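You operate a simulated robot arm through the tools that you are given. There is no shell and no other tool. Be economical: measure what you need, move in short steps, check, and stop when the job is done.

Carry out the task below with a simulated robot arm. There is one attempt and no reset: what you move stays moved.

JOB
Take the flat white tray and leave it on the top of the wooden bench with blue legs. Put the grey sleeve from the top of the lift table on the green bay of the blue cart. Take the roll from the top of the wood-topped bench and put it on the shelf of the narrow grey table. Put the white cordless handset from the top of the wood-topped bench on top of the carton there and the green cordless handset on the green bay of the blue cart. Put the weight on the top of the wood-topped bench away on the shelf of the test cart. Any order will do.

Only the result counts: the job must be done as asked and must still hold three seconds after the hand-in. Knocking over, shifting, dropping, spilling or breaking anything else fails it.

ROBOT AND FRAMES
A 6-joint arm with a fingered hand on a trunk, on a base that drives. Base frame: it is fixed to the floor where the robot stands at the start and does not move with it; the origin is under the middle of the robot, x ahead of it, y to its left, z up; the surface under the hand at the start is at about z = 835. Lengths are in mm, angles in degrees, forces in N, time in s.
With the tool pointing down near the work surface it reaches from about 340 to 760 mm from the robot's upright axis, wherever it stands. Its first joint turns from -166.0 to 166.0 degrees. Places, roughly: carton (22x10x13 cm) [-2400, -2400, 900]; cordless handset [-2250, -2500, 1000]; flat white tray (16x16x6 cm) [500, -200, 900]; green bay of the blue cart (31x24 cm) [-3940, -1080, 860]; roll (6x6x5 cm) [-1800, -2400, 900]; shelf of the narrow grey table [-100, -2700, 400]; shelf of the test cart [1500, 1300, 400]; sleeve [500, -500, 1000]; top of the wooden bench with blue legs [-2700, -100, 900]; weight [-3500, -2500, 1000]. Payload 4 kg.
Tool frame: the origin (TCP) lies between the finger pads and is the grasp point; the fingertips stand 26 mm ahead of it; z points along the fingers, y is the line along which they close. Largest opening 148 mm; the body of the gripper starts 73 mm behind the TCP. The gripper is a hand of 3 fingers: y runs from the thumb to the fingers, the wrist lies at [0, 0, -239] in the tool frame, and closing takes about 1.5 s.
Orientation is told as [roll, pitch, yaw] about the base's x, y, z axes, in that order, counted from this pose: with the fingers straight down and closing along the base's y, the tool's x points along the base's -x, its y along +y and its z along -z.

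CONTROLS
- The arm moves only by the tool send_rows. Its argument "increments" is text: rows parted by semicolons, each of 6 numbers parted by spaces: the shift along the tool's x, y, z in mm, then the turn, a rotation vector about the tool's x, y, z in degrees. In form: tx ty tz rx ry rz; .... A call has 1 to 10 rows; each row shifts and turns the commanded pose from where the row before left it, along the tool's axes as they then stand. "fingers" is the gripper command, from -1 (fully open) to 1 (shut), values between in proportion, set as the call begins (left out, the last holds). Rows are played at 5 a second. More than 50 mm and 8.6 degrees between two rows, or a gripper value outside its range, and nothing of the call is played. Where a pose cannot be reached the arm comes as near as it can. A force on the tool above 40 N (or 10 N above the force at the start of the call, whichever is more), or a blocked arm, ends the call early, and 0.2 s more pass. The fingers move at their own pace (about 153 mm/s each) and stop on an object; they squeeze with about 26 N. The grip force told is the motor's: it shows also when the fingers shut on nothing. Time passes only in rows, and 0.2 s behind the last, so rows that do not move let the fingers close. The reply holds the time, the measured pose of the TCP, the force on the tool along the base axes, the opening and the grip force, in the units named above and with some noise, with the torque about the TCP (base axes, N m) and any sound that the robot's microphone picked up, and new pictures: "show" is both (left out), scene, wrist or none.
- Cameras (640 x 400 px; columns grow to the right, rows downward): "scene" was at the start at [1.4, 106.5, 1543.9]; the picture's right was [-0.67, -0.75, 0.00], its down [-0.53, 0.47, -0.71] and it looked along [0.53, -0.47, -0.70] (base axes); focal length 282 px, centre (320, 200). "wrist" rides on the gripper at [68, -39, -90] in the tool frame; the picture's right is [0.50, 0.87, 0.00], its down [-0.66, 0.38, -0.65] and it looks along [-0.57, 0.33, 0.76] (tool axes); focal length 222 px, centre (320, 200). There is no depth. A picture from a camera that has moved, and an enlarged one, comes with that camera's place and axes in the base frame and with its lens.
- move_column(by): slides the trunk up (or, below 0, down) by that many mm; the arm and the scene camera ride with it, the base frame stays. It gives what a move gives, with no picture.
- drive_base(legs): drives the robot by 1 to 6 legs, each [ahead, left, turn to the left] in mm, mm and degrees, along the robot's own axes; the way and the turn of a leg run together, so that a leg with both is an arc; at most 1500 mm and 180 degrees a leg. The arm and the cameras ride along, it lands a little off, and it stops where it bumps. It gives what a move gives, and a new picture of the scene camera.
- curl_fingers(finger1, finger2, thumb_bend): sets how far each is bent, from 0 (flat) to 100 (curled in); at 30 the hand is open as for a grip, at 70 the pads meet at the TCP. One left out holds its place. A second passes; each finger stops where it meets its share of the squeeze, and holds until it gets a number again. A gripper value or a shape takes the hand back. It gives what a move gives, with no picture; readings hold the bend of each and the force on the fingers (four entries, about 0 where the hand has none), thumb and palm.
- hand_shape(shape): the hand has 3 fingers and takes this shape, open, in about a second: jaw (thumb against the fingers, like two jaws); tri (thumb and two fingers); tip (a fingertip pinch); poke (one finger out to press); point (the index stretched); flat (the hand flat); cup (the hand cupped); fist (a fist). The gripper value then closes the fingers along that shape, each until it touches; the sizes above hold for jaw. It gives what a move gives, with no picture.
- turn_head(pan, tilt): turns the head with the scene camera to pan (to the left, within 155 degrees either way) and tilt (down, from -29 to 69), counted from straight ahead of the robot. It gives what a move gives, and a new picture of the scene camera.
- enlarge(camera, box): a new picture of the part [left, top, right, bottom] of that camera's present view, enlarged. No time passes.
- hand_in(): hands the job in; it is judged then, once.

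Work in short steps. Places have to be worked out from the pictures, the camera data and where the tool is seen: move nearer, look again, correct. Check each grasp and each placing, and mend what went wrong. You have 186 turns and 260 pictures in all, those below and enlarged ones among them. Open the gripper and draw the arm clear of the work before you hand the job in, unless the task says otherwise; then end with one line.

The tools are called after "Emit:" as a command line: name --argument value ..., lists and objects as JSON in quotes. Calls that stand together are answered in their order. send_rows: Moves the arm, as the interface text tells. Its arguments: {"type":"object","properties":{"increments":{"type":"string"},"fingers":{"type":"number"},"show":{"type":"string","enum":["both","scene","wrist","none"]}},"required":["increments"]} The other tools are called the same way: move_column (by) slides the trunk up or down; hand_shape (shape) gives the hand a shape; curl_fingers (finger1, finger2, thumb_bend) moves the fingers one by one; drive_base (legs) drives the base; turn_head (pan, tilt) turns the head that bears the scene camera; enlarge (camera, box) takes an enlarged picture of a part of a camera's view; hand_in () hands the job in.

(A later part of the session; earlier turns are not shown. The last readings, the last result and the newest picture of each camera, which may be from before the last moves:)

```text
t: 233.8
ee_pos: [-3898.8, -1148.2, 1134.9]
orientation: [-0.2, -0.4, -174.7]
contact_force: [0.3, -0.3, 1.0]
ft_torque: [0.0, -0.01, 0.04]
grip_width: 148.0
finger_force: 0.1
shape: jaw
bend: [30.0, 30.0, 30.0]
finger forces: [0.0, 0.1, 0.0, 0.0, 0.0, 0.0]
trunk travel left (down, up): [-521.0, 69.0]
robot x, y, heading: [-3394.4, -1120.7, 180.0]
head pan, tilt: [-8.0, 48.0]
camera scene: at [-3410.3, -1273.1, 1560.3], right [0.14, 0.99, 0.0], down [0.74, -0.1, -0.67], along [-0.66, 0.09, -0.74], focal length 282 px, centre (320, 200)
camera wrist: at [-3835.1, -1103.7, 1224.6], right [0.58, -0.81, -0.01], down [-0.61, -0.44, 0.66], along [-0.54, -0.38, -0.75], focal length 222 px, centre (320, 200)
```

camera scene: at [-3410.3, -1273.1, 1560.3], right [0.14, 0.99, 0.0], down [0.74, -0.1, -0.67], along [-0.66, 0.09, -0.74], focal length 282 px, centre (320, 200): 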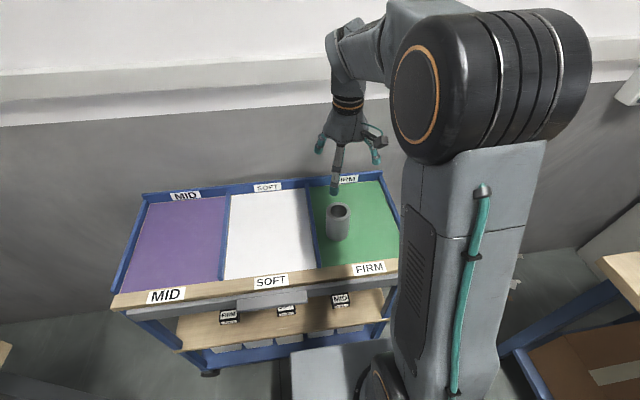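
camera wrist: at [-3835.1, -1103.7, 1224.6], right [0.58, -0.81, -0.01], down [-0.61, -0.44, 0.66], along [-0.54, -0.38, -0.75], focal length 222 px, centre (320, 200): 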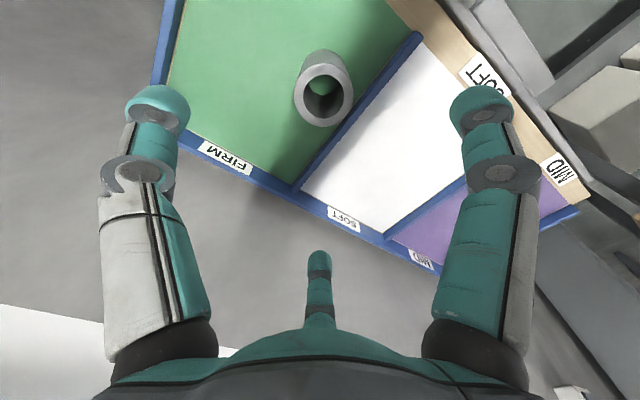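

The sleeve stands in the green bay. Next the weight: I move to the bench's north side near its west end, facing -y.

Emit:
drive_base --legs '[[-120, 250, 0], [0, 0, 90], [270, 0, 0]]'

Emit:
turn_head --pan -10 --tilt 45

```text
t: 241.0
ee_pos: [-3238.5, -2140.9, 1133.7]
orientation: [-0.1, -0.4, -83.9]
contact_force: [-0.2, -1.0, -0.2]
ft_torque: [0.02, 0.01, 0.0]
grip_width: 147.7
finger_force: 0.0
shape: jaw
bend: [30.0, 30.0, 30.0]
finger forces: [0.0, 0.1, 0.1, 0.0, 0.0, 0.0]
trunk travel left (down, up): [-521.0, 69.0]
robot x, y, heading: [-3271.5, -1632.0, -89.4]
head pan, tilt: [-8.0, 48.0]
camera scene: at [-3118.9, -1650.9, 1560.4], right [-0.99, 0.13, 0.0], down [0.1, 0.74, -0.67], along [-0.09, -0.66, -0.74], focal length 282 px, centre (320, 200)
```

scene: 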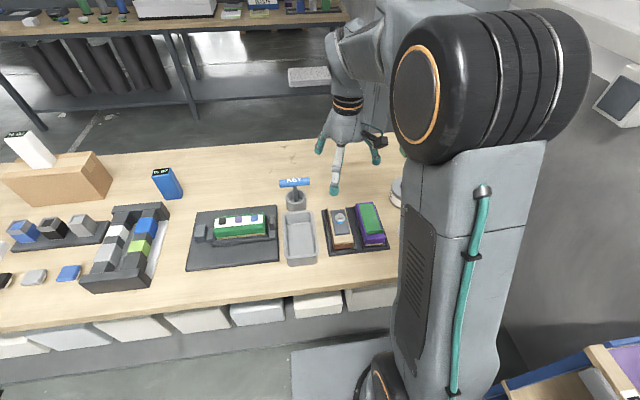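

```text
t: 241.6
ee_pos: [-3238.2, -2141.1, 1136.1]
orientation: [-0.1, -0.4, -84.0]
contact_force: [-0.4, -0.7, 0.0]
ft_torque: [-0.01, 0.02, -0.02]
grip_width: 147.9
finger_force: 0.1
shape: jaw
bend: [30.0, 30.0, 30.0]
finger forces: [0.0, 0.0, 0.0, 0.0, 0.1, 0.0]
trunk travel left (down, up): [-521.0, 69.0]
robot x, y, heading: [-3273.5, -1633.9, -89.5]
head pan, tilt: [-10.0, 45.0]
camera scene: at [-3122.1, -1652.7, 1564.5], right [-0.99, 0.16, 0.0], down [0.12, 0.7, -0.71], along [-0.12, -0.7, -0.71], focal length 282 px, centre (320, 200)
```

scene: 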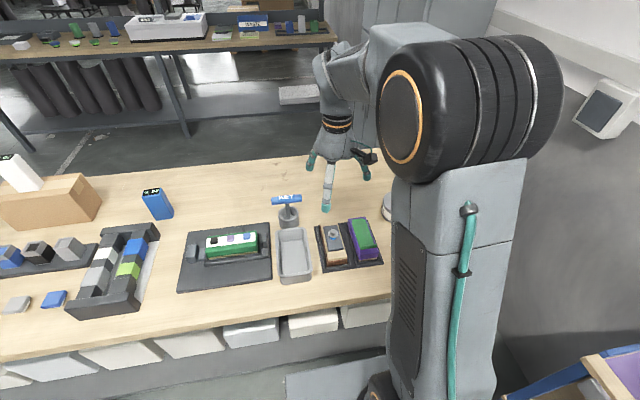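

The weight is hidden behind the arm at ≈(-3475,-2258). I move the hand above it to look with the wrist camera.

Emit:
send_rows --increments "-14 -42 0 0 0 0;-14 -42 0 0 0 0;-14 -42 0 0 0 0;-14 -42 0 0 0 0;-14 -42 0 0 0 0;-14 -42 0 0 0 0;0 0 0 0 0 0" --show "both"

```text
t: 243.2
ee_pos: [-3479.8, -2251.0, 1137.0]
orientation: [-0.1, -0.5, -83.9]
contact_force: [-0.4, -0.7, -0.2]
ft_torque: [0.01, 0.03, 0.01]
grip_width: 147.9
finger_force: 0.0
shape: jaw
bend: [30.0, 30.0, 30.0]
finger forces: [0.0, 0.1, 0.0, 0.0, 0.0, 0.0]
trunk travel left (down, up): [-521.0, 69.0]
robot x, y, heading: [-3271.6, -1637.0, -89.4]
head pan, tilt: [-10.0, 45.0]
camera scene: at [-3122.4, -1652.8, 1564.6], right [-0.99, 0.16, 0.0], down [0.12, 0.7, -0.71], along [-0.12, -0.7, -0.71], focal length 282 px, centre (320, 200)
camera wrist: at [-3525.1, -2186.8, 1225.5], right [0.81, 0.59, -0.01], down [0.45, -0.61, 0.66], along [0.38, -0.53, -0.75], focal length 222 px, centre (320, 200)
```

scene: 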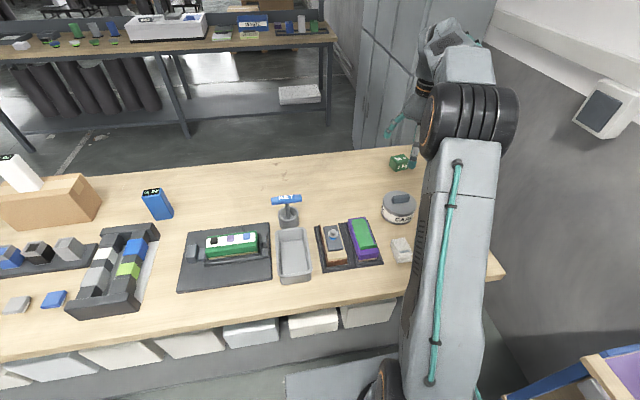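
wrist: 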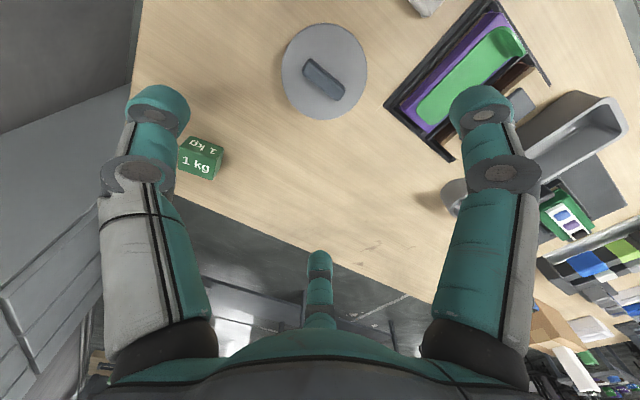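

The weight is the green "1 kg" block at ≈(-3581,-2474); the disc is a pot. I step closer to the bench (reach ≈740 mm).

Emit:
drive_base --legs '[[0, -190, -0.6], [98, 0, 0]]'

Emit:
send_rows --increments "-30 20 20 0 0 0;-30 30 20 0 0 0;-20 35 20 0 0 0;0 0 20 0 0 0;0 0 0 0 0 0" --show "both"

```text
t: 245.5
ee_pos: [-3670.5, -2349.7, 1137.2]
orientation: [-0.1, -0.4, -84.6]
contact_force: [0.9, 0.2, 0.1]
ft_torque: [0.03, 0.0, 0.03]
grip_width: 147.7
finger_force: 0.1
shape: jaw
bend: [30.0, 30.0, 30.0]
finger forces: [0.0, 0.0, 0.1, 0.0, 0.0, 0.0]
trunk travel left (down, up): [-521.0, 69.0]
robot x, y, heading: [-3453.5, -1732.4, -90.1]
head pan, tilt: [-10.0, 45.0]
camera scene: at [-3306.9, -1754.2, 1564.5], right [-0.98, 0.18, 0.0], down [0.12, 0.7, -0.71], along [-0.12, -0.7, -0.71], focal length 282 px, centre (320, 200)
```

scene: 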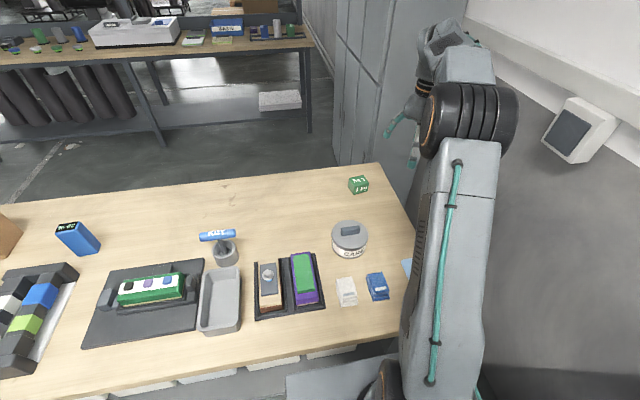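

```text
t: 246.7
ee_pos: [-3577.2, -2420.3, 1057.5]
orientation: [-0.1, -0.5, -84.5]
contact_force: [0.2, -1.1, 0.1]
ft_torque: [-0.04, -0.06, 0.02]
grip_width: 147.8
finger_force: 0.0
shape: jaw
bend: [30.0, 30.0, 30.0]
finger forces: [0.1, 0.1, 0.0, 0.0, 0.0, 0.1]
trunk travel left (down, up): [-521.0, 69.0]
robot x, y, heading: [-3453.9, -1735.1, -90.2]
head pan, tilt: [-10.0, 45.0]
camera scene: at [-3307.0, -1753.6, 1564.6], right [-0.98, 0.18, 0.0], down [0.12, 0.7, -0.71], along [-0.12, -0.7, -0.71], focal length 282 px, centre (320, 200)
camera wrist: at [-3621.6, -2355.5, 1146.2], right [0.81, 0.58, -0.01], down [0.44, -0.61, 0.66], along [0.38, -0.54, -0.75], focal length 222 px, centre (320, 200)
```

scene: 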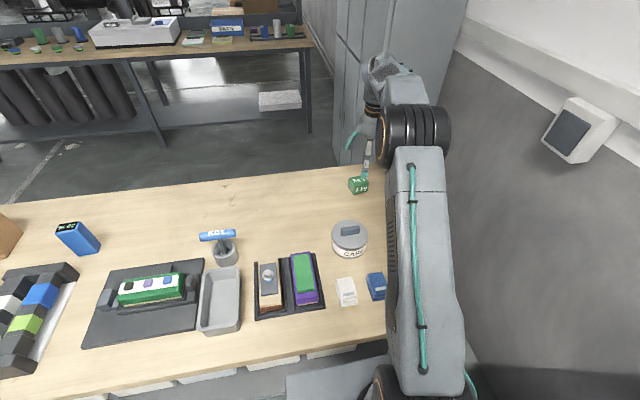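
wrist: 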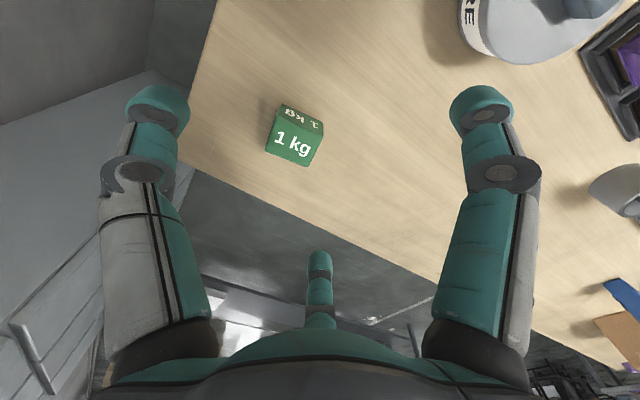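

I enlarge the weight in the wrist view.

Emit:
enlarge --camera "wrist" --box '[240, 80, 360, 180]'

```text
4.00 times, centred on (300, 130) of wrist
camera zoom: at [-3621.6, -2355.5, 1146.2], right [0.81, 0.58, -0.01], down [0.44, -0.61, 0.66], along [0.38, -0.54, -0.75], focal length 888 px, centre (400, 480)
```

zoom: 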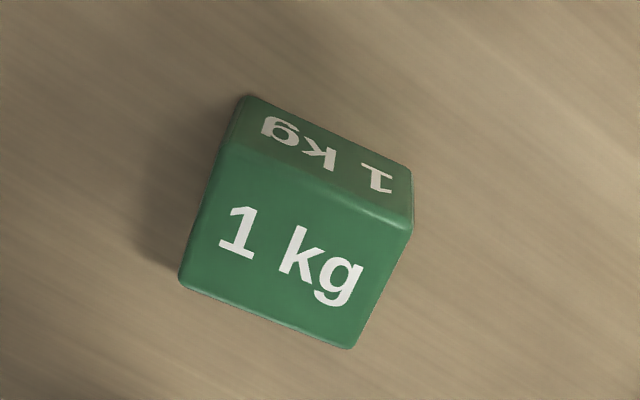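

Weight is ~54×45×44 mm centred at (-3577,-2475), rotated ~10°. I nudge the base 14 mm closer and position above it.

Emit:
drive_base --legs '[[14, -15, 0]]'

Emit:
send_rows --increments "-10 6 30 0 0 -5;-12 6 30 0 0 0;0 0 20 0 0 0;0 0 0 0 0 0" --show "wrist"

```text
t: 247.5
ee_pos: [-3591.8, -2433.0, 1058.1]
orientation: [-0.1, -0.4, -84.6]
contact_force: [-0.6, -0.4, -0.8]
ft_torque: [0.03, -0.02, 0.02]
grip_width: 148.1
finger_force: 0.1
shape: jaw
bend: [30.0, 30.0, 30.0]
finger forces: [0.1, 0.0, 0.1, 0.1, 0.0, 0.0]
trunk travel left (down, up): [-521.0, 69.0]
robot x, y, heading: [-3468.1, -1747.6, -90.2]
head pan, tilt: [-10.0, 45.0]
camera scene: at [-3322.5, -1768.0, 1564.6], right [-0.98, 0.18, 0.0], down [0.12, 0.7, -0.71], along [-0.12, -0.7, -0.71], focal length 282 px, centre (320, 200)
```

scene: 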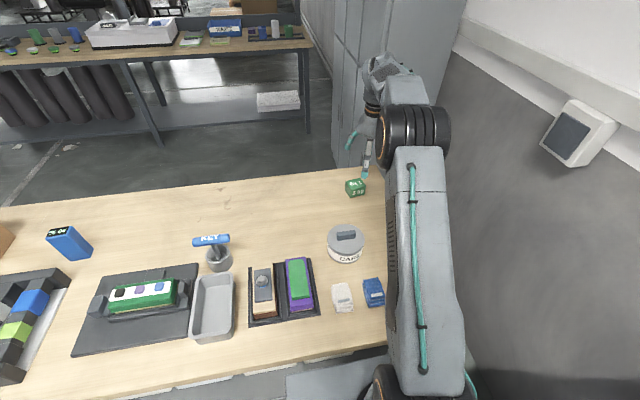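

```text
t: 248.5
ee_pos: [-3577.3, -2455.8, 978.4]
orientation: [-0.2, -0.4, -79.7]
contact_force: [0.4, 0.6, -0.3]
ft_torque: [-0.01, -0.02, 0.04]
grip_width: 147.9
finger_force: 0.0
shape: jaw
bend: [30.0, 30.0, 30.0]
finger forces: [0.0, 0.0, 0.1, 0.0, 0.0, 0.1]
trunk travel left (down, up): [-521.0, 69.0]
robot x, y, heading: [-3472.2, -1748.7, -90.1]
head pan, tilt: [-10.0, 45.0]
camera wrist: at [-3627.5, -2395.7, 1067.0], right [0.76, 0.65, -0.01], down [0.49, -0.57, 0.66], along [0.42, -0.5, -0.75], focal length 222 px, centre (320, 200)
```

wrist: 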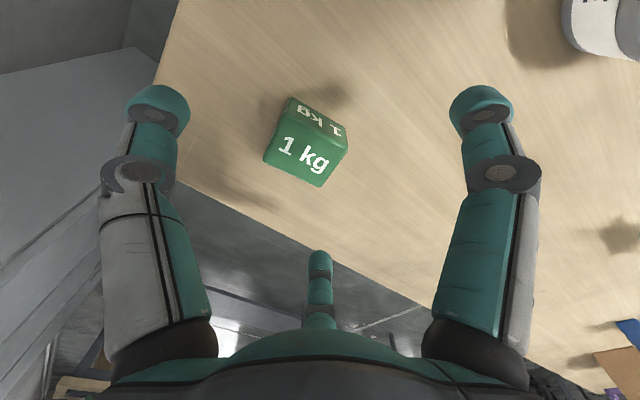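

I shift 18 mm and descend to z≈914.

Emit:
send_rows --increments "-18 -6 10 0 0 0;0 0 30 0 0 0;0 0 24 0 0 0;0 0 0 0 0 0" --show "wrist"

```text
t: 249.5
ee_pos: [-3580.1, -2474.5, 913.5]
orientation: [-0.2, -0.4, -79.6]
contact_force: [0.8, -0.7, -0.3]
ft_torque: [-0.05, -0.01, 0.01]
grip_width: 148.1
finger_force: 0.0
shape: jaw
bend: [30.0, 30.0, 30.0]
finger forces: [0.0, 0.1, 0.0, 0.1, 0.0, 0.0]
trunk travel left (down, up): [-521.0, 69.0]
robot x, y, heading: [-3469.9, -1744.1, -90.3]
head pan, tilt: [-10.0, 45.0]
camera wrist: at [-3629.7, -2414.2, 1001.9], right [0.76, 0.65, -0.01], down [0.49, -0.57, 0.66], along [0.42, -0.5, -0.75], focal length 222 px, centre (320, 200)
```

wrist: 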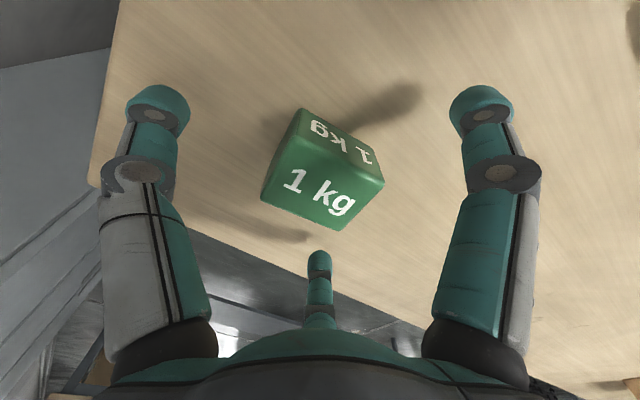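

Centred. Close and lift.

Emit:
send_rows --increments "0 0 0 0 0 0;0 0 0 0 0 0;0 0 0 0 0 0;0 0 0 0 0 0;0 0 0 0 0 0;0 0 0 0 0 0;0 0 0 0 0 0" --fingers 1 --show "none"

Emit:
send_rows --increments "0 0 -15 0 0 0;0 0 -20 0 0 0;0 0 -20 0 0 0;0 0 0 0 0 0" --show "wrist"

```text
t: 251.1
ee_pos: [-3579.4, -2474.1, 912.9]
orientation: [-0.2, -0.4, -79.5]
contact_force: [-2.3, -1.0, 0.0]
ft_torque: [0.01, 0.11, -0.01]
grip_width: 49.8
finger_force: 25.7
shape: jaw
bend: [77.0, 77.0, 70.0]
finger forces: [20.7, 20.5, 0.1, 0.0, 24.4, 0.0]
trunk travel left (down, up): [-521.0, 69.0]
robot x, y, heading: [-3468.5, -1744.5, -90.0]
head pan, tilt: [-10.0, 45.0]
```

```text
t: 252.1
ee_pos: [-3580.1, -2474.4, 967.6]
orientation: [-0.2, -0.2, -79.7]
contact_force: [0.2, 0.4, -9.9]
ft_torque: [0.03, 0.06, 0.0]
grip_width: 49.3
finger_force: 26.5
shape: jaw
bend: [77.0, 77.0, 70.0]
finger forces: [21.1, 21.1, 0.0, 0.1, 23.2, 0.0]
trunk travel left (down, up): [-521.0, 69.0]
robot x, y, heading: [-3471.3, -1748.7, -90.4]
head pan, tilt: [-10.0, 45.0]
camera wrist: at [-3630.0, -2414.5, 1056.5], right [0.76, 0.65, -0.01], down [0.49, -0.57, 0.66], along [0.42, -0.5, -0.75], focal length 222 px, centre (320, 200)
```

wrist: 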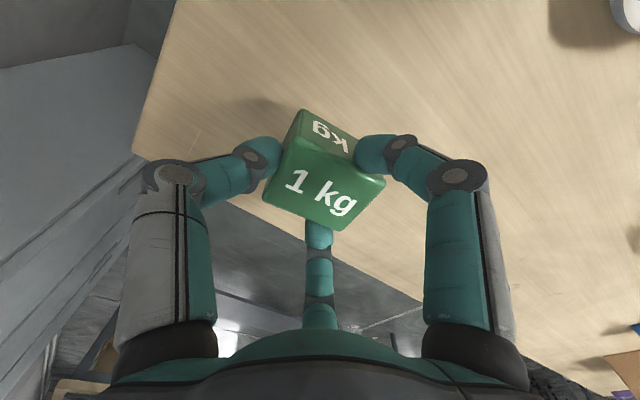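

Weight held (≈10 N load). I raise it with the trunk, retract the arm, and drive off toward the test cart.

Emit:
move_column --by 60

Emit:
send_rows --increments "40 0 -25 0 0 0;40 0 -25 0 0 0;45 0 -15 0 0 0;45 0 0 0 0 0;45 0 0 0 0 0;0 0 0 0 0 0" --show "wrist"

Emit:
drive_base --legs '[[-575, 0, 0], [0, 0, 90], [1300, 0, 0], [1300, 0, 0]]'

```text
t: 253.1
ee_pos: [-3579.7, -2474.6, 1026.8]
orientation: [-0.2, -0.4, -79.6]
contact_force: [-0.1, 0.5, -9.0]
ft_torque: [0.02, 0.06, 0.01]
grip_width: 49.7
finger_force: 25.9
shape: jaw
bend: [77.0, 77.0, 70.0]
finger forces: [21.1, 21.0, 0.0, 0.0, 23.1, 0.0]
trunk travel left (down, up): [-581.0, 9.0]
robot x, y, heading: [-3467.8, -1747.1, -90.0]
head pan, tilt: [-10.0, 45.0]
```

```text
t: 254.5
ee_pos: [-3619.2, -2260.2, 1090.6]
orientation: [-0.2, -0.5, -79.4]
contact_force: [0.7, 0.1, -11.1]
ft_torque: [-0.01, 0.07, 0.02]
grip_width: 49.0
finger_force: 26.4
shape: jaw
bend: [77.0, 77.0, 70.0]
finger forces: [21.0, 21.3, 0.1, 0.1, 23.0, 0.1]
trunk travel left (down, up): [-581.0, 9.0]
robot x, y, heading: [-3469.4, -1748.1, -90.1]
head pan, tilt: [-10.0, 45.0]
camera wrist: at [-3669.6, -2200.6, 1179.1], right [0.76, 0.65, -0.01], down [0.49, -0.57, 0.66], along [0.42, -0.5, -0.75], focal length 222 px, centre (320, 200)
```

wrist: 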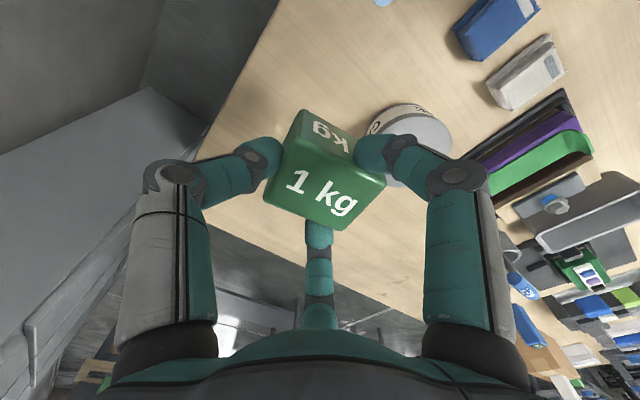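

```text
t: 259.8
ee_pos: [-3259.5, -1652.0, 1089.0]
orientation: [-0.1, -0.2, -47.4]
contact_force: [-0.6, -0.8, -10.0]
ft_torque: [0.01, 0.05, -0.02]
grip_width: 47.9
finger_force: 26.2
shape: jaw
bend: [77.0, 77.0, 70.0]
finger forces: [21.1, 21.3, 0.0, 0.0, 24.0, 0.1]
trunk travel left (down, up): [-581.0, 9.0]
robot x, y, heading: [-3404.3, -1135.0, -57.9]
head pan, tilt: [-10.0, 45.0]
stopped in leg 2: the robot was blocked; the commanded pose is now the measured one
camera scene: at [-3270.7, -1078.8, 1624.6], right [-0.93, -0.38, 0.0], down [-0.27, 0.66, -0.71], along [0.27, -0.65, -0.71], focal length 282 px, centre (320, 200)
```

scene: 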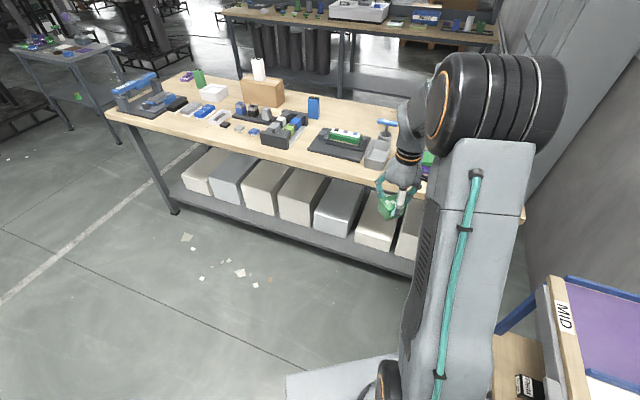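

The base corner touched the cart while turning. I check the cart and its sleeve before moving on.

Emit:
turn_head --pan -110 --tilt 45

```text
t: 261.5
ee_pos: [-3257.8, -1652.6, 1090.7]
orientation: [-0.1, -0.2, -47.4]
contact_force: [-0.1, -0.7, -9.6]
ft_torque: [-0.03, 0.07, 0.03]
grip_width: 47.8
finger_force: 26.1
shape: jaw
bend: [77.0, 77.0, 70.0]
finger forces: [21.0, 21.2, 0.0, 0.0, 23.8, 0.0]
trunk travel left (down, up): [-581.0, 9.0]
robot x, y, heading: [-3403.8, -1139.7, -57.9]
head pan, tilt: [-110.0, 45.0]
camera scene: at [-3379.9, -1019.9, 1624.6], right [-0.21, 0.98, 0.0], down [0.69, 0.15, -0.71], along [-0.69, -0.15, -0.71], focal length 282 px, centre (320, 200)
```

scene: 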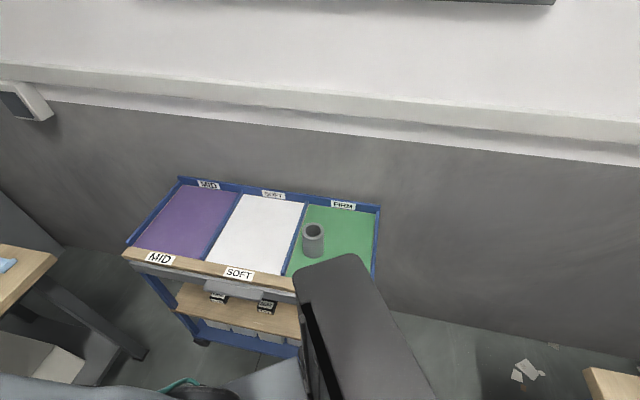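

Cart and sleeve are unmoved. I first translate east away from the cart, then turn and continue.

Emit:
drive_base --legs '[[265, 424, 0], [0, 0, 58], [1000, 0, 0], [1000, 0, 0]]'

Emit:
drive_base --legs '[[0, 1250, 0], [0, 1230, 0], [1300, 0, 0]]'

Emit:
turn_head --pan 0 --tilt 35

```text
t: 276.6
ee_pos: [-399.8, -1293.0, 1090.1]
orientation: [-0.1, -0.4, 10.4]
contact_force: [0.2, 0.2, -9.2]
ft_torque: [-0.05, -0.01, 0.03]
grip_width: 47.8
finger_force: 26.0
shape: jaw
bend: [77.0, 77.0, 70.0]
finger forces: [20.3, 20.5, 0.0, 0.1, 22.8, 0.0]
trunk travel left (down, up): [-581.0, 9.0]
robot x, y, heading: [-914.8, -1143.5, 0.1]
head pan, tilt: [-110.0, 45.0]
camera scene: at [-1000.7, -1059.3, 1624.6], right [-0.94, 0.34, 0.0], down [0.24, 0.66, -0.71], along [-0.24, -0.66, -0.71], focal length 282 px, centre (320, 200)
```

scene: 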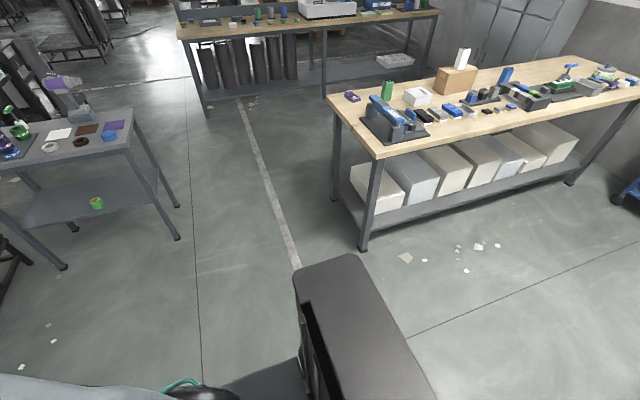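

```text
t: 294.7
ee_pos: [925.7, 1097.6, 1090.1]
orientation: [-0.1, -0.3, 8.0]
contact_force: [0.3, -0.6, -9.9]
ft_torque: [-0.07, 0.05, -0.02]
grip_width: 47.5
finger_force: 25.4
shape: jaw
bend: [77.0, 77.0, 70.0]
finger forces: [20.1, 20.3, 0.0, 0.1, 22.4, 0.1]
trunk travel left (down, up): [-581.0, 9.0]
robot x, y, heading: [415.4, 1267.7, -2.5]
head pan, tilt: [-110.0, 45.0]
camera scene: at [336.3, 1357.1, 1624.6], right [-0.92, 0.38, 0.0], down [0.27, 0.65, -0.71], along [-0.27, -0.65, -0.71], focal length 282 px, centre (320, 200)
```

scene: 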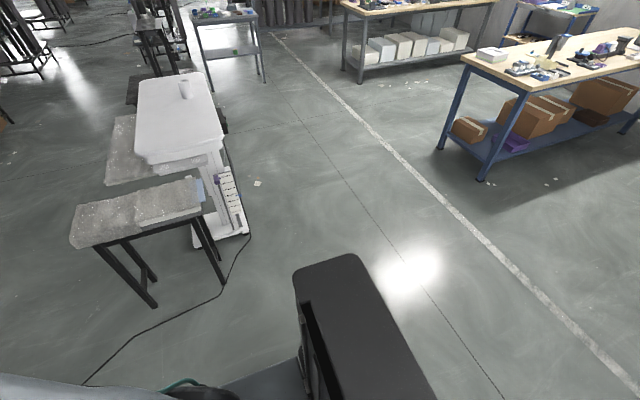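

```text
t: 296.6
ee_pos: [924.6, 1097.1, 1090.0]
orientation: [-0.1, -0.4, 7.9]
contact_force: [0.4, -0.2, -9.2]
ft_torque: [-0.03, 0.02, -0.01]
grip_width: 47.8
finger_force: 26.6
shape: jaw
bend: [77.0, 77.0, 70.0]
finger forces: [20.1, 20.5, 0.1, 0.0, 22.5, 0.0]
trunk travel left (down, up): [-581.0, 9.0]
robot x, y, heading: [418.4, 1268.7, -2.5]
head pan, tilt: [0.0, 35.0]
camera scene: at [455.4, 1428.1, 1639.4], right [-0.05, -1.0, 0.0], down [-0.57, 0.03, -0.82], along [0.82, -0.04, -0.57], focal length 282 px, centre (320, 200)
```

scene: 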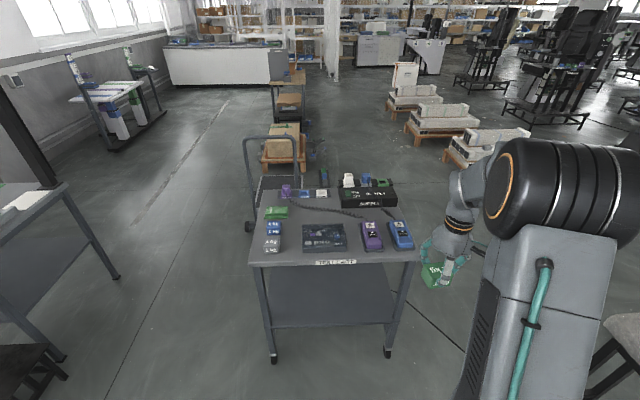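

The test cart's near side is x≈1250, y 1006…1656, shelf low and free. I retract, approach, and lower the trunk.

Emit:
send_rows --increments "45 0 0 0 0 0;45 0 0 0 0 0;45 0 0 0 0 0;0 0 0 0 0 0" --show "none"

Emit:
drive_base --legs '[[330, 0, 2.5]]'

Emit:
move_column --by -400

Emit:
move_column --by -130

Emit:
turn_head --pan 0 --tilt 40

```text
t: 297.6
ee_pos: [789.7, 1078.1, 1086.7]
orientation: [-0.2, -0.3, 7.9]
contact_force: [-0.7, 0.6, -9.5]
ft_torque: [-0.07, 0.02, -0.02]
grip_width: 47.3
finger_force: 26.1
shape: jaw
bend: [77.0, 77.0, 70.0]
finger forces: [21.1, 21.3, 0.0, 0.0, 22.9, 0.0]
trunk travel left (down, up): [-581.0, 9.0]
robot x, y, heading: [417.8, 1273.2, -2.2]
head pan, tilt: [0.0, 35.0]
```

```text
t: 299.8
ee_pos: [1138.9, 1085.5, 1086.1]
orientation: [-0.1, -0.3, 10.4]
contact_force: [-1.3, 0.4, -10.7]
ft_torque: [-0.07, 0.05, 0.01]
grip_width: 47.2
finger_force: 26.4
shape: jaw
bend: [77.0, 77.0, 70.0]
finger forces: [21.0, 21.2, 0.1, 0.1, 22.7, 0.0]
trunk travel left (down, up): [-581.0, 9.0]
robot x, y, heading: [758.7, 1261.3, -0.3]
head pan, tilt: [0.0, 35.0]
camera scene: at [788.5, 1421.4, 1639.4], right [0.0, -1.0, 0.0], down [-0.57, 0.0, -0.82], along [0.82, 0.0, -0.57], focal length 282 px, centre (320, 200)
```

scene: 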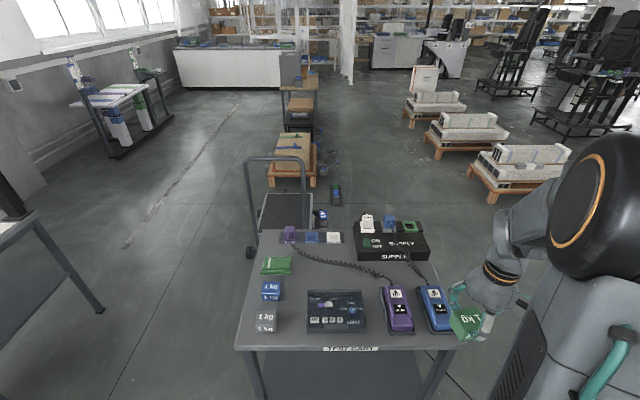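

```text
t: 303.6
ee_pos: [1138.1, 1088.1, 686.0]
orientation: [-0.1, -0.2, 10.4]
contact_force: [0.8, -1.0, -10.3]
ft_torque: [-0.05, -0.03, 0.01]
grip_width: 47.4
finger_force: 26.3
shape: jaw
bend: [77.0, 77.0, 70.0]
finger forces: [21.0, 21.2, 0.0, 0.0, 22.6, 0.0]
trunk travel left (down, up): [-181.0, 409.0]
robot x, y, heading: [756.3, 1260.5, -0.1]
head pan, tilt: [0.0, 35.0]
```

```text
t: 305.2
ee_pos: [1138.8, 1086.2, 556.3]
orientation: [-0.1, -0.3, 10.4]
contact_force: [-0.2, -1.0, -9.5]
ft_torque: [-0.04, 0.0, 0.03]
grip_width: 47.3
finger_force: 26.6
shape: jaw
bend: [77.0, 77.0, 70.0]
finger forces: [20.9, 21.3, 0.1, 0.0, 22.6, 0.0]
trunk travel left (down, up): [-51.0, 539.0]
robot x, y, heading: [753.4, 1259.6, -0.1]
head pan, tilt: [0.0, 35.0]
```

```text
t: 305.9
ee_pos: [1137.6, 1086.5, 556.4]
orientation: [-0.1, -0.4, 10.4]
contact_force: [0.1, -0.7, -9.9]
ft_torque: [-0.04, -0.01, 0.01]
grip_width: 47.7
finger_force: 25.8
shape: jaw
bend: [77.0, 77.0, 70.0]
finger forces: [21.0, 21.3, 0.1, 0.0, 22.6, 0.0]
trunk travel left (down, up): [-51.0, 539.0]
robot x, y, heading: [761.8, 1258.9, 0.1]
head pan, tilt: [0.0, 40.0]
camera scene: at [784.7, 1421.5, 1101.9], right [0.0, -1.0, 0.0], down [-0.64, 0.0, -0.77], along [0.77, 0.0, -0.64], focal length 282 px, centre (320, 200)
```

scene: 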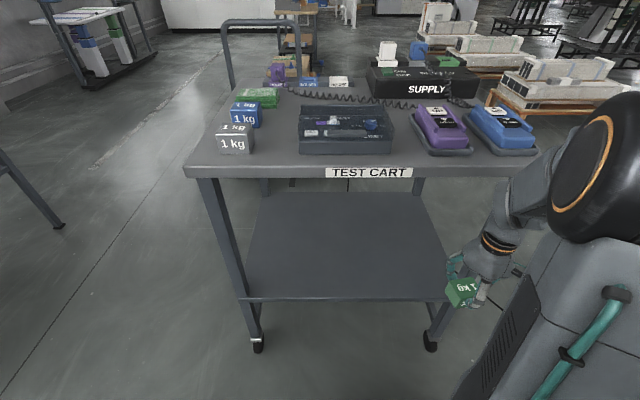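

The shelf is at z≈342 with front edge x≈1235, empty. I align yaw, move opposite a clear spot (y≈1230), lower and tilt 25°.

Emit:
send_rows --increments "0 0 0 0 0 5.2;0 0 0 0 0 5.2;-15 47 0 0 0 0;-15 47 0 0 0 0;-15 47 0 0 0 0;-15 0 20 0 -8.3 0;-15 0 20 0 -8.3 0;-15 0 20 0 -8.4 0;0 0 0 0 0 0" --show "scene"

```text
t: 307.9
ee_pos: [1232.9, 1230.2, 508.9]
orientation: [0.6, -23.6, 0.2]
contact_force: [0.2, 0.2, -10.1]
ft_torque: [-0.08, 0.16, -0.03]
grip_width: 46.9
finger_force: 26.3
shape: jaw
bend: [77.0, 77.0, 70.0]
finger forces: [22.3, 19.7, 0.0, 0.0, 20.7, 0.1]
out of reach, approached as far as the arm can: row 8
trunk travel left (down, up): [-51.0, 539.0]
robot x, y, heading: [762.3, 1263.3, 0.2]
head pan, tilt: [0.0, 40.0]
camera scene: at [784.9, 1421.8, 1101.8], right [0.0, -1.0, 0.0], down [-0.64, 0.0, -0.77], along [0.77, 0.0, -0.64], focal length 282 px, centre (320, 200)
```

scene: 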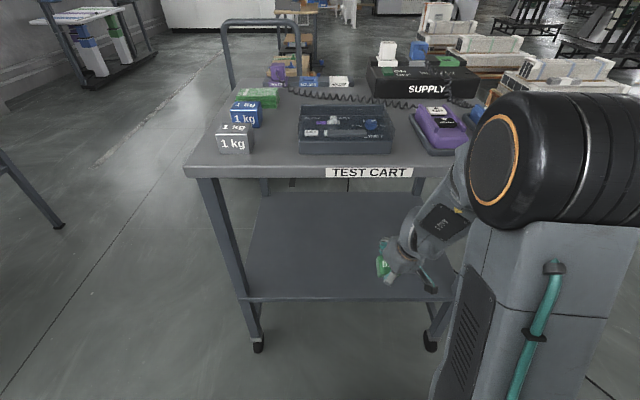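

Move forward 48 mm and down 80 mm over the shelf.

Emit:
send_rows --increments "-14 0 16 0 0 0;-14 0 16 0 0 0;5 0 20 0 0 0;5 0 20 0 0 0;6 0 20 0 0 0;0 0 0 0 0 0" --show "both"

```text
t: 309.3
ee_pos: [1303.7, 1232.3, 464.0]
orientation: [-0.1, -24.9, 0.0]
contact_force: [0.6, 0.6, -10.0]
ft_torque: [-0.05, 0.14, 0.03]
grip_width: 46.7
finger_force: 26.3
shape: jaw
bend: [77.0, 77.0, 70.0]
finger forces: [22.4, 19.7, 0.0, 0.1, 20.4, 0.0]
out of reach, approached as far as the arm can: row 3, 4, 5
trunk travel left (down, up): [-51.0, 539.0]
robot x, y, heading: [758.0, 1261.6, 0.2]
head pan, tilt: [0.0, 40.0]
camera scene: at [784.9, 1421.7, 1101.8], right [0.0, -1.0, 0.0], down [-0.64, 0.0, -0.77], along [0.77, 0.0, -0.64], focal length 282 px, centre (320, 200)
camera wrist: at [1205.7, 1193.1, 516.3], right [-0.45, 0.87, -0.21], down [0.32, 0.38, 0.87], along [0.83, 0.33, -0.45], focal length 222 px, centre (320, 200)
```

scene: 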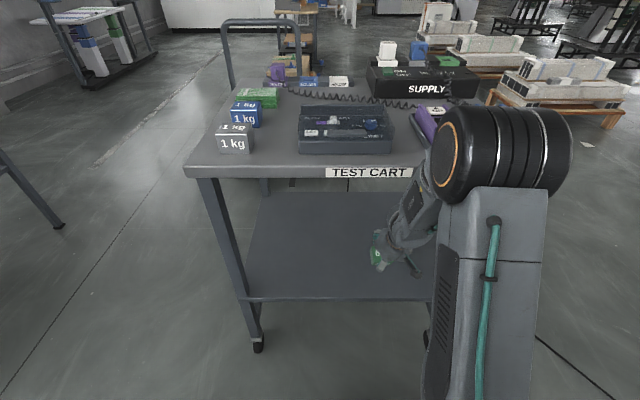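
wrist: 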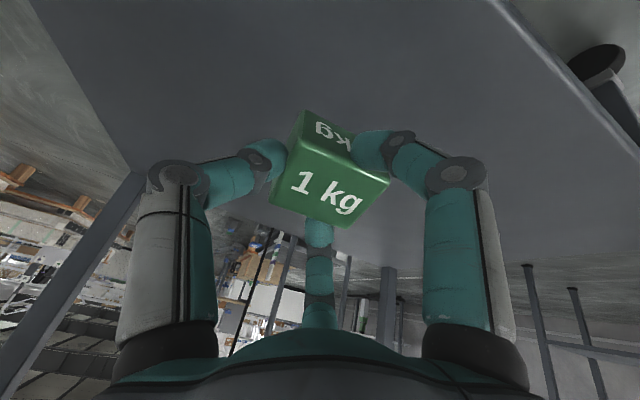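

The arm is at its low limit with this tilt; I lower the trunk 40 mm and ease the tilt to 20°.

Emit:
move_column --by -40

Emit:
send_rows --increments "0 0 0 0 5 0;0 0 0 0 0 0" --show "scene"

```text
t: 310.1
ee_pos: [1304.1, 1231.4, 425.1]
orientation: [-0.1, -24.9, 0.2]
contact_force: [-0.4, 0.1, -9.0]
ft_torque: [-0.05, 0.15, 0.02]
grip_width: 47.1
finger_force: 25.9
shape: jaw
bend: [77.0, 77.0, 70.0]
finger forces: [22.5, 19.7, 0.0, 0.1, 20.5, 0.1]
trunk travel left (down, up): [-11.0, 579.0]
robot x, y, heading: [760.9, 1256.7, -0.0]
head pan, tilt: [0.0, 40.0]
```

```text
t: 310.7
ee_pos: [1307.8, 1240.3, 425.3]
orientation: [1.8, -23.8, 0.0]
contact_force: [0.8, 0.4, -9.1]
ft_torque: [-0.1, 0.16, -0.01]
grip_width: 46.7
finger_force: 25.9
shape: jaw
bend: [77.0, 77.0, 70.0]
finger forces: [22.3, 19.8, 0.0, 0.0, 20.7, 0.0]
out of reach, approached as far as the arm can: row 1
trunk travel left (down, up): [-11.0, 579.0]
robot x, y, heading: [759.4, 1263.0, -0.3]
head pan, tilt: [0.0, 40.0]
camera scene: at [784.9, 1421.7, 1061.8], right [0.0, -1.0, 0.0], down [-0.64, 0.0, -0.77], along [0.77, 0.0, -0.64], focal length 282 px, centre (320, 200)
```

scene: 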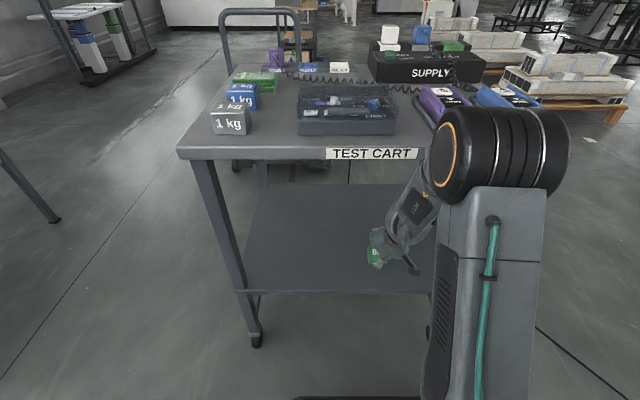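

Larger radius should allow lower reach: I back the base 90 mm and re-extend the arm, tilt ~22°.

Emit:
drive_base --legs '[[-90, 0, 0]]'

Emit:
send_rows --increments "-28 -3 12 -1.5 0 0;-28 -3 12 0 0 0;-24 -3 11 0 0 0;0 0 0 0 0 0" --show "scene"

```text
t: 311.8
ee_pos: [1218.2, 1241.1, 425.8]
orientation: [1.9, -23.8, 0.2]
contact_force: [0.1, 1.0, -9.7]
ft_torque: [-0.05, 0.1, -0.01]
grip_width: 47.0
finger_force: 26.4
shape: jaw
bend: [77.0, 77.0, 70.0]
finger forces: [22.3, 19.7, 0.1, 0.1, 20.6, 0.0]
trunk travel left (down, up): [-11.0, 579.0]
robot x, y, heading: [670.2, 1260.4, 0.0]
head pan, tilt: [0.0, 40.0]
camera scene: at [695.0, 1421.9, 1061.8], right [0.0, -1.0, 0.0], down [-0.64, 0.0, -0.77], along [0.77, 0.0, -0.64], focal length 282 px, centre (320, 200)
```

scene: 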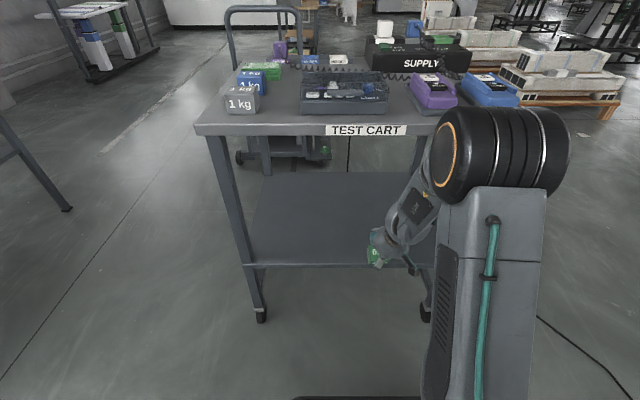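

```text
t: 312.8
ee_pos: [1305.0, 1235.5, 425.7]
orientation: [3.3, -23.8, 0.2]
contact_force: [0.4, -0.7, -10.0]
ft_torque: [-0.13, 0.12, 0.01]
grip_width: 46.6
finger_force: 26.3
shape: jaw
bend: [77.0, 77.0, 70.0]
finger forces: [22.2, 19.7, 0.0, 0.1, 20.5, 0.0]
trunk travel left (down, up): [-11.0, 579.0]
robot x, y, heading: [669.0, 1267.8, -0.2]
head pan, tilt: [0.0, 40.0]
camera scene: at [695.1, 1421.9, 1061.8], right [0.0, -1.0, 0.0], down [-0.64, 0.0, -0.77], along [0.77, 0.0, -0.64], focal length 282 px, centre (320, 200)
```

scene: 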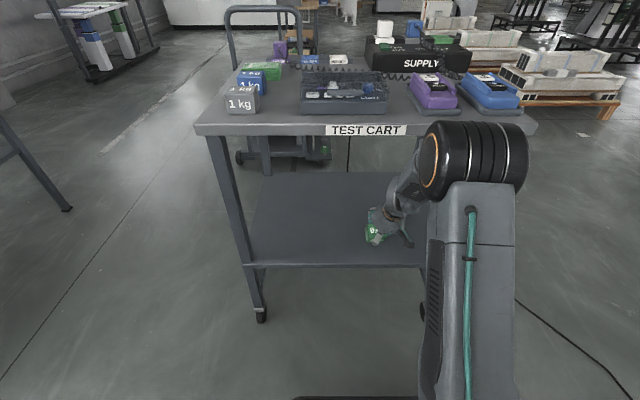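

Reached now. I level the roll, ease tilt to ~20°, and lower in small steps to contact.

Emit:
send_rows --increments "0 0 0 3.3 4 0;3.5 0 9.4 0 0 0;1 0 2.8 0 0 0;1 0 2.8 0 0 0;1 0 2.8 0 0 0;1 0 2.8 0 0 0;0 0 0 0 0 0" --show "wrist"

```text
t: 314.4
ee_pos: [1305.1, 1234.8, 406.5]
orientation: [-0.1, -20.1, 0.4]
contact_force: [10.9, -8.4, 33.3]
ft_torque: [-0.4, 0.0, 0.12]
grip_width: 51.1
finger_force: 25.3
shape: jaw
bend: [80.0, 39.0, 73.0]
finger forces: [23.1, 27.9, 0.1, 0.0, 27.0, 0.0]
trunk travel left (down, up): [-11.0, 579.0]
robot x, y, heading: [670.5, 1259.4, 0.1]
head pan, tilt: [0.0, 40.0]
camera wrist: at [1211.9, 1194.7, 466.2], right [-0.47, 0.86, -0.17], down [0.39, 0.38, 0.84], along [0.79, 0.33, -0.52], focal length 222 px, centre (320, 200)
```

wrist: 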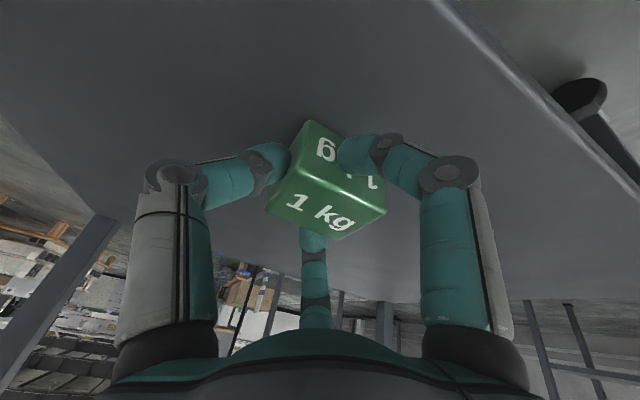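

Contact reached; block is seating itself. Relieve a few mm, then open gradually.

Emit:
send_rows --increments "-1 0 -3 0 0 0;0 0 0 0 0 0" --show "none"

Emit:
send_rows --increments "0 0 0 0 0 0;0 0 0 0 0 0;0 0 0 0 0 0" --fingers 0.2 --show "wrist"

Emit:
send_rows --increments "0 0 0 0 0 0;0 0 0 0 0 0;0 0 0 0 0 0" --fingers -0.1 --show "wrist"

```text
t: 315.0
ee_pos: [1304.9, 1234.1, 406.3]
orientation: [-0.1, -19.7, 0.3]
contact_force: [7.9, -6.3, 17.8]
ft_torque: [-0.25, -0.02, 0.01]
grip_width: 50.6
finger_force: 26.0
shape: jaw
bend: [79.0, 39.0, 73.0]
finger forces: [19.5, 25.6, 0.1, 0.1, 23.7, 0.1]
trunk travel left (down, up): [-11.0, 579.0]
robot x, y, heading: [668.6, 1262.2, -0.2]
head pan, tilt: [0.0, 40.0]
```

```text
t: 315.8
ee_pos: [1304.7, 1235.6, 406.8]
orientation: [0.0, -19.8, 0.3]
contact_force: [1.1, 0.3, -1.4]
ft_torque: [-0.02, 0.06, -0.03]
grip_width: 59.9
finger_force: 0.1
shape: jaw
bend: [77.0, 40.0, 70.0]
finger forces: [0.3, 1.2, 0.0, 0.1, 0.0, 0.0]
trunk travel left (down, up): [-11.0, 579.0]
robot x, y, heading: [667.8, 1264.3, -0.4]
head pan, tilt: [0.0, 40.0]
camera wrist: at [1210.5, 1195.8, 467.0], right [-0.48, 0.86, -0.17], down [0.39, 0.38, 0.84], along [0.79, 0.33, -0.52], focal length 222 px, centre (320, 200)
```

wrist: 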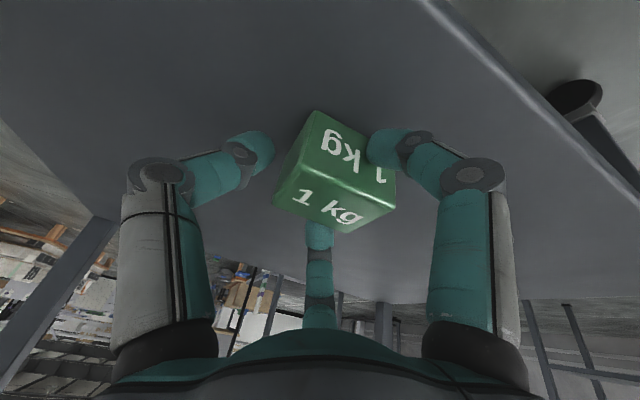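

```text
t: 316.6
ee_pos: [1304.0, 1234.0, 407.1]
orientation: [0.0, -19.8, 0.4]
contact_force: [0.0, -0.2, -0.4]
ft_torque: [-0.03, 0.0, 0.0]
grip_width: 81.1
finger_force: 0.1
shape: jaw
bend: [34.0, 34.0, 70.0]
finger forces: [0.1, 0.1, 0.0, 0.1, 0.1, 0.1]
trunk travel left (down, up): [-11.0, 579.0]
robot x, y, heading: [669.2, 1260.3, 0.0]
head pan, tilt: [0.0, 40.0]
camera wrist: at [1211.2, 1195.4, 467.8], right [-0.48, 0.86, -0.17], down [0.39, 0.38, 0.84], along [0.79, 0.33, -0.52], focal length 222 px, centre (320, 200)
```

wrist: 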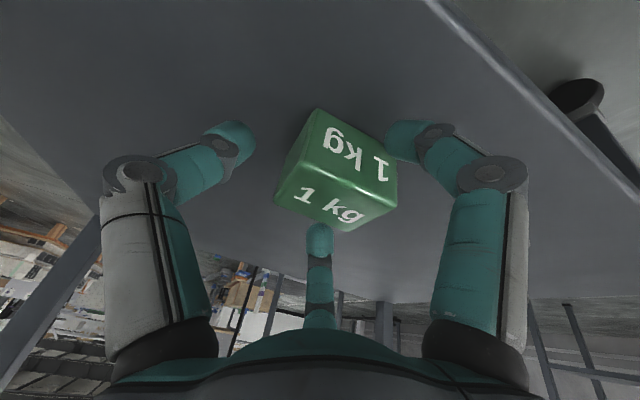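

Block released flat on the shelf. Open fully, withdraw along the axis and then back.

Emit:
send_rows --increments "0 0 0 0 0 0;0 0 0 0 0 0;0 0 -25 0 0 0;0 0 -25 0 0 0;0 0 -25 0 0 0;38 0 -14 0 0 0;38 0 -14 0 0 0;38 0 -14 0 0 0;38 0 -14 0 0 0;0 0 0 0 0 0" --fingers -1 --show "scene"

Emit:
enlarge --camera "scene" --box '[240, 160, 440, 290]'

```text
t: 318.8
ee_pos: [1116.7, 1234.2, 476.9]
orientation: [-0.1, -19.8, 0.5]
contact_force: [-0.2, -0.3, 0.7]
ft_torque: [0.01, 0.0, -0.03]
grip_width: 148.1
finger_force: 0.0
shape: jaw
bend: [30.0, 30.0, 30.0]
finger forces: [0.0, 0.1, 0.0, 0.1, 0.1, 0.0]
trunk travel left (down, up): [-11.0, 579.0]
robot x, y, heading: [668.6, 1259.7, 0.1]
head pan, tilt: [0.0, 40.0]
camera scene: at [694.5, 1421.9, 1061.8], right [0.0, -1.0, 0.0], down [-0.64, 0.0, -0.77], along [0.77, 0.0, -0.64], focal length 282 px, centre (320, 200)
```

scene: 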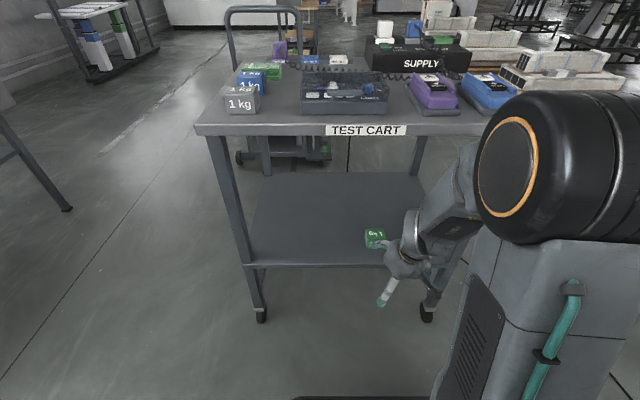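

```text
3.08 times, centred on (340, 225) of scene
camera zoom: at [694.5, 1421.9, 1061.8], right [0.0, -1.0, 0.0], down [-0.64, 0.0, -0.77], along [0.77, 0.0, -0.64], focal length 867 px, centre (258, 123)
```

zoom: 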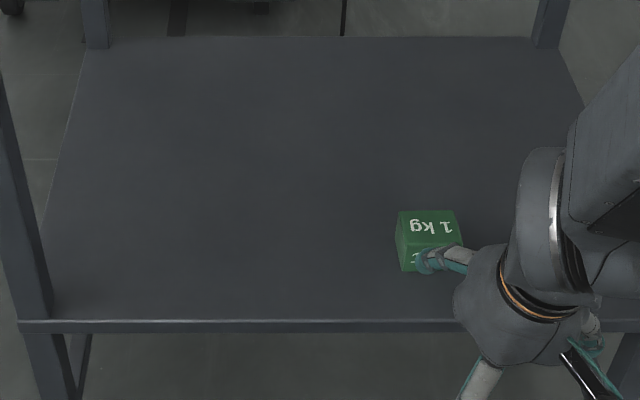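

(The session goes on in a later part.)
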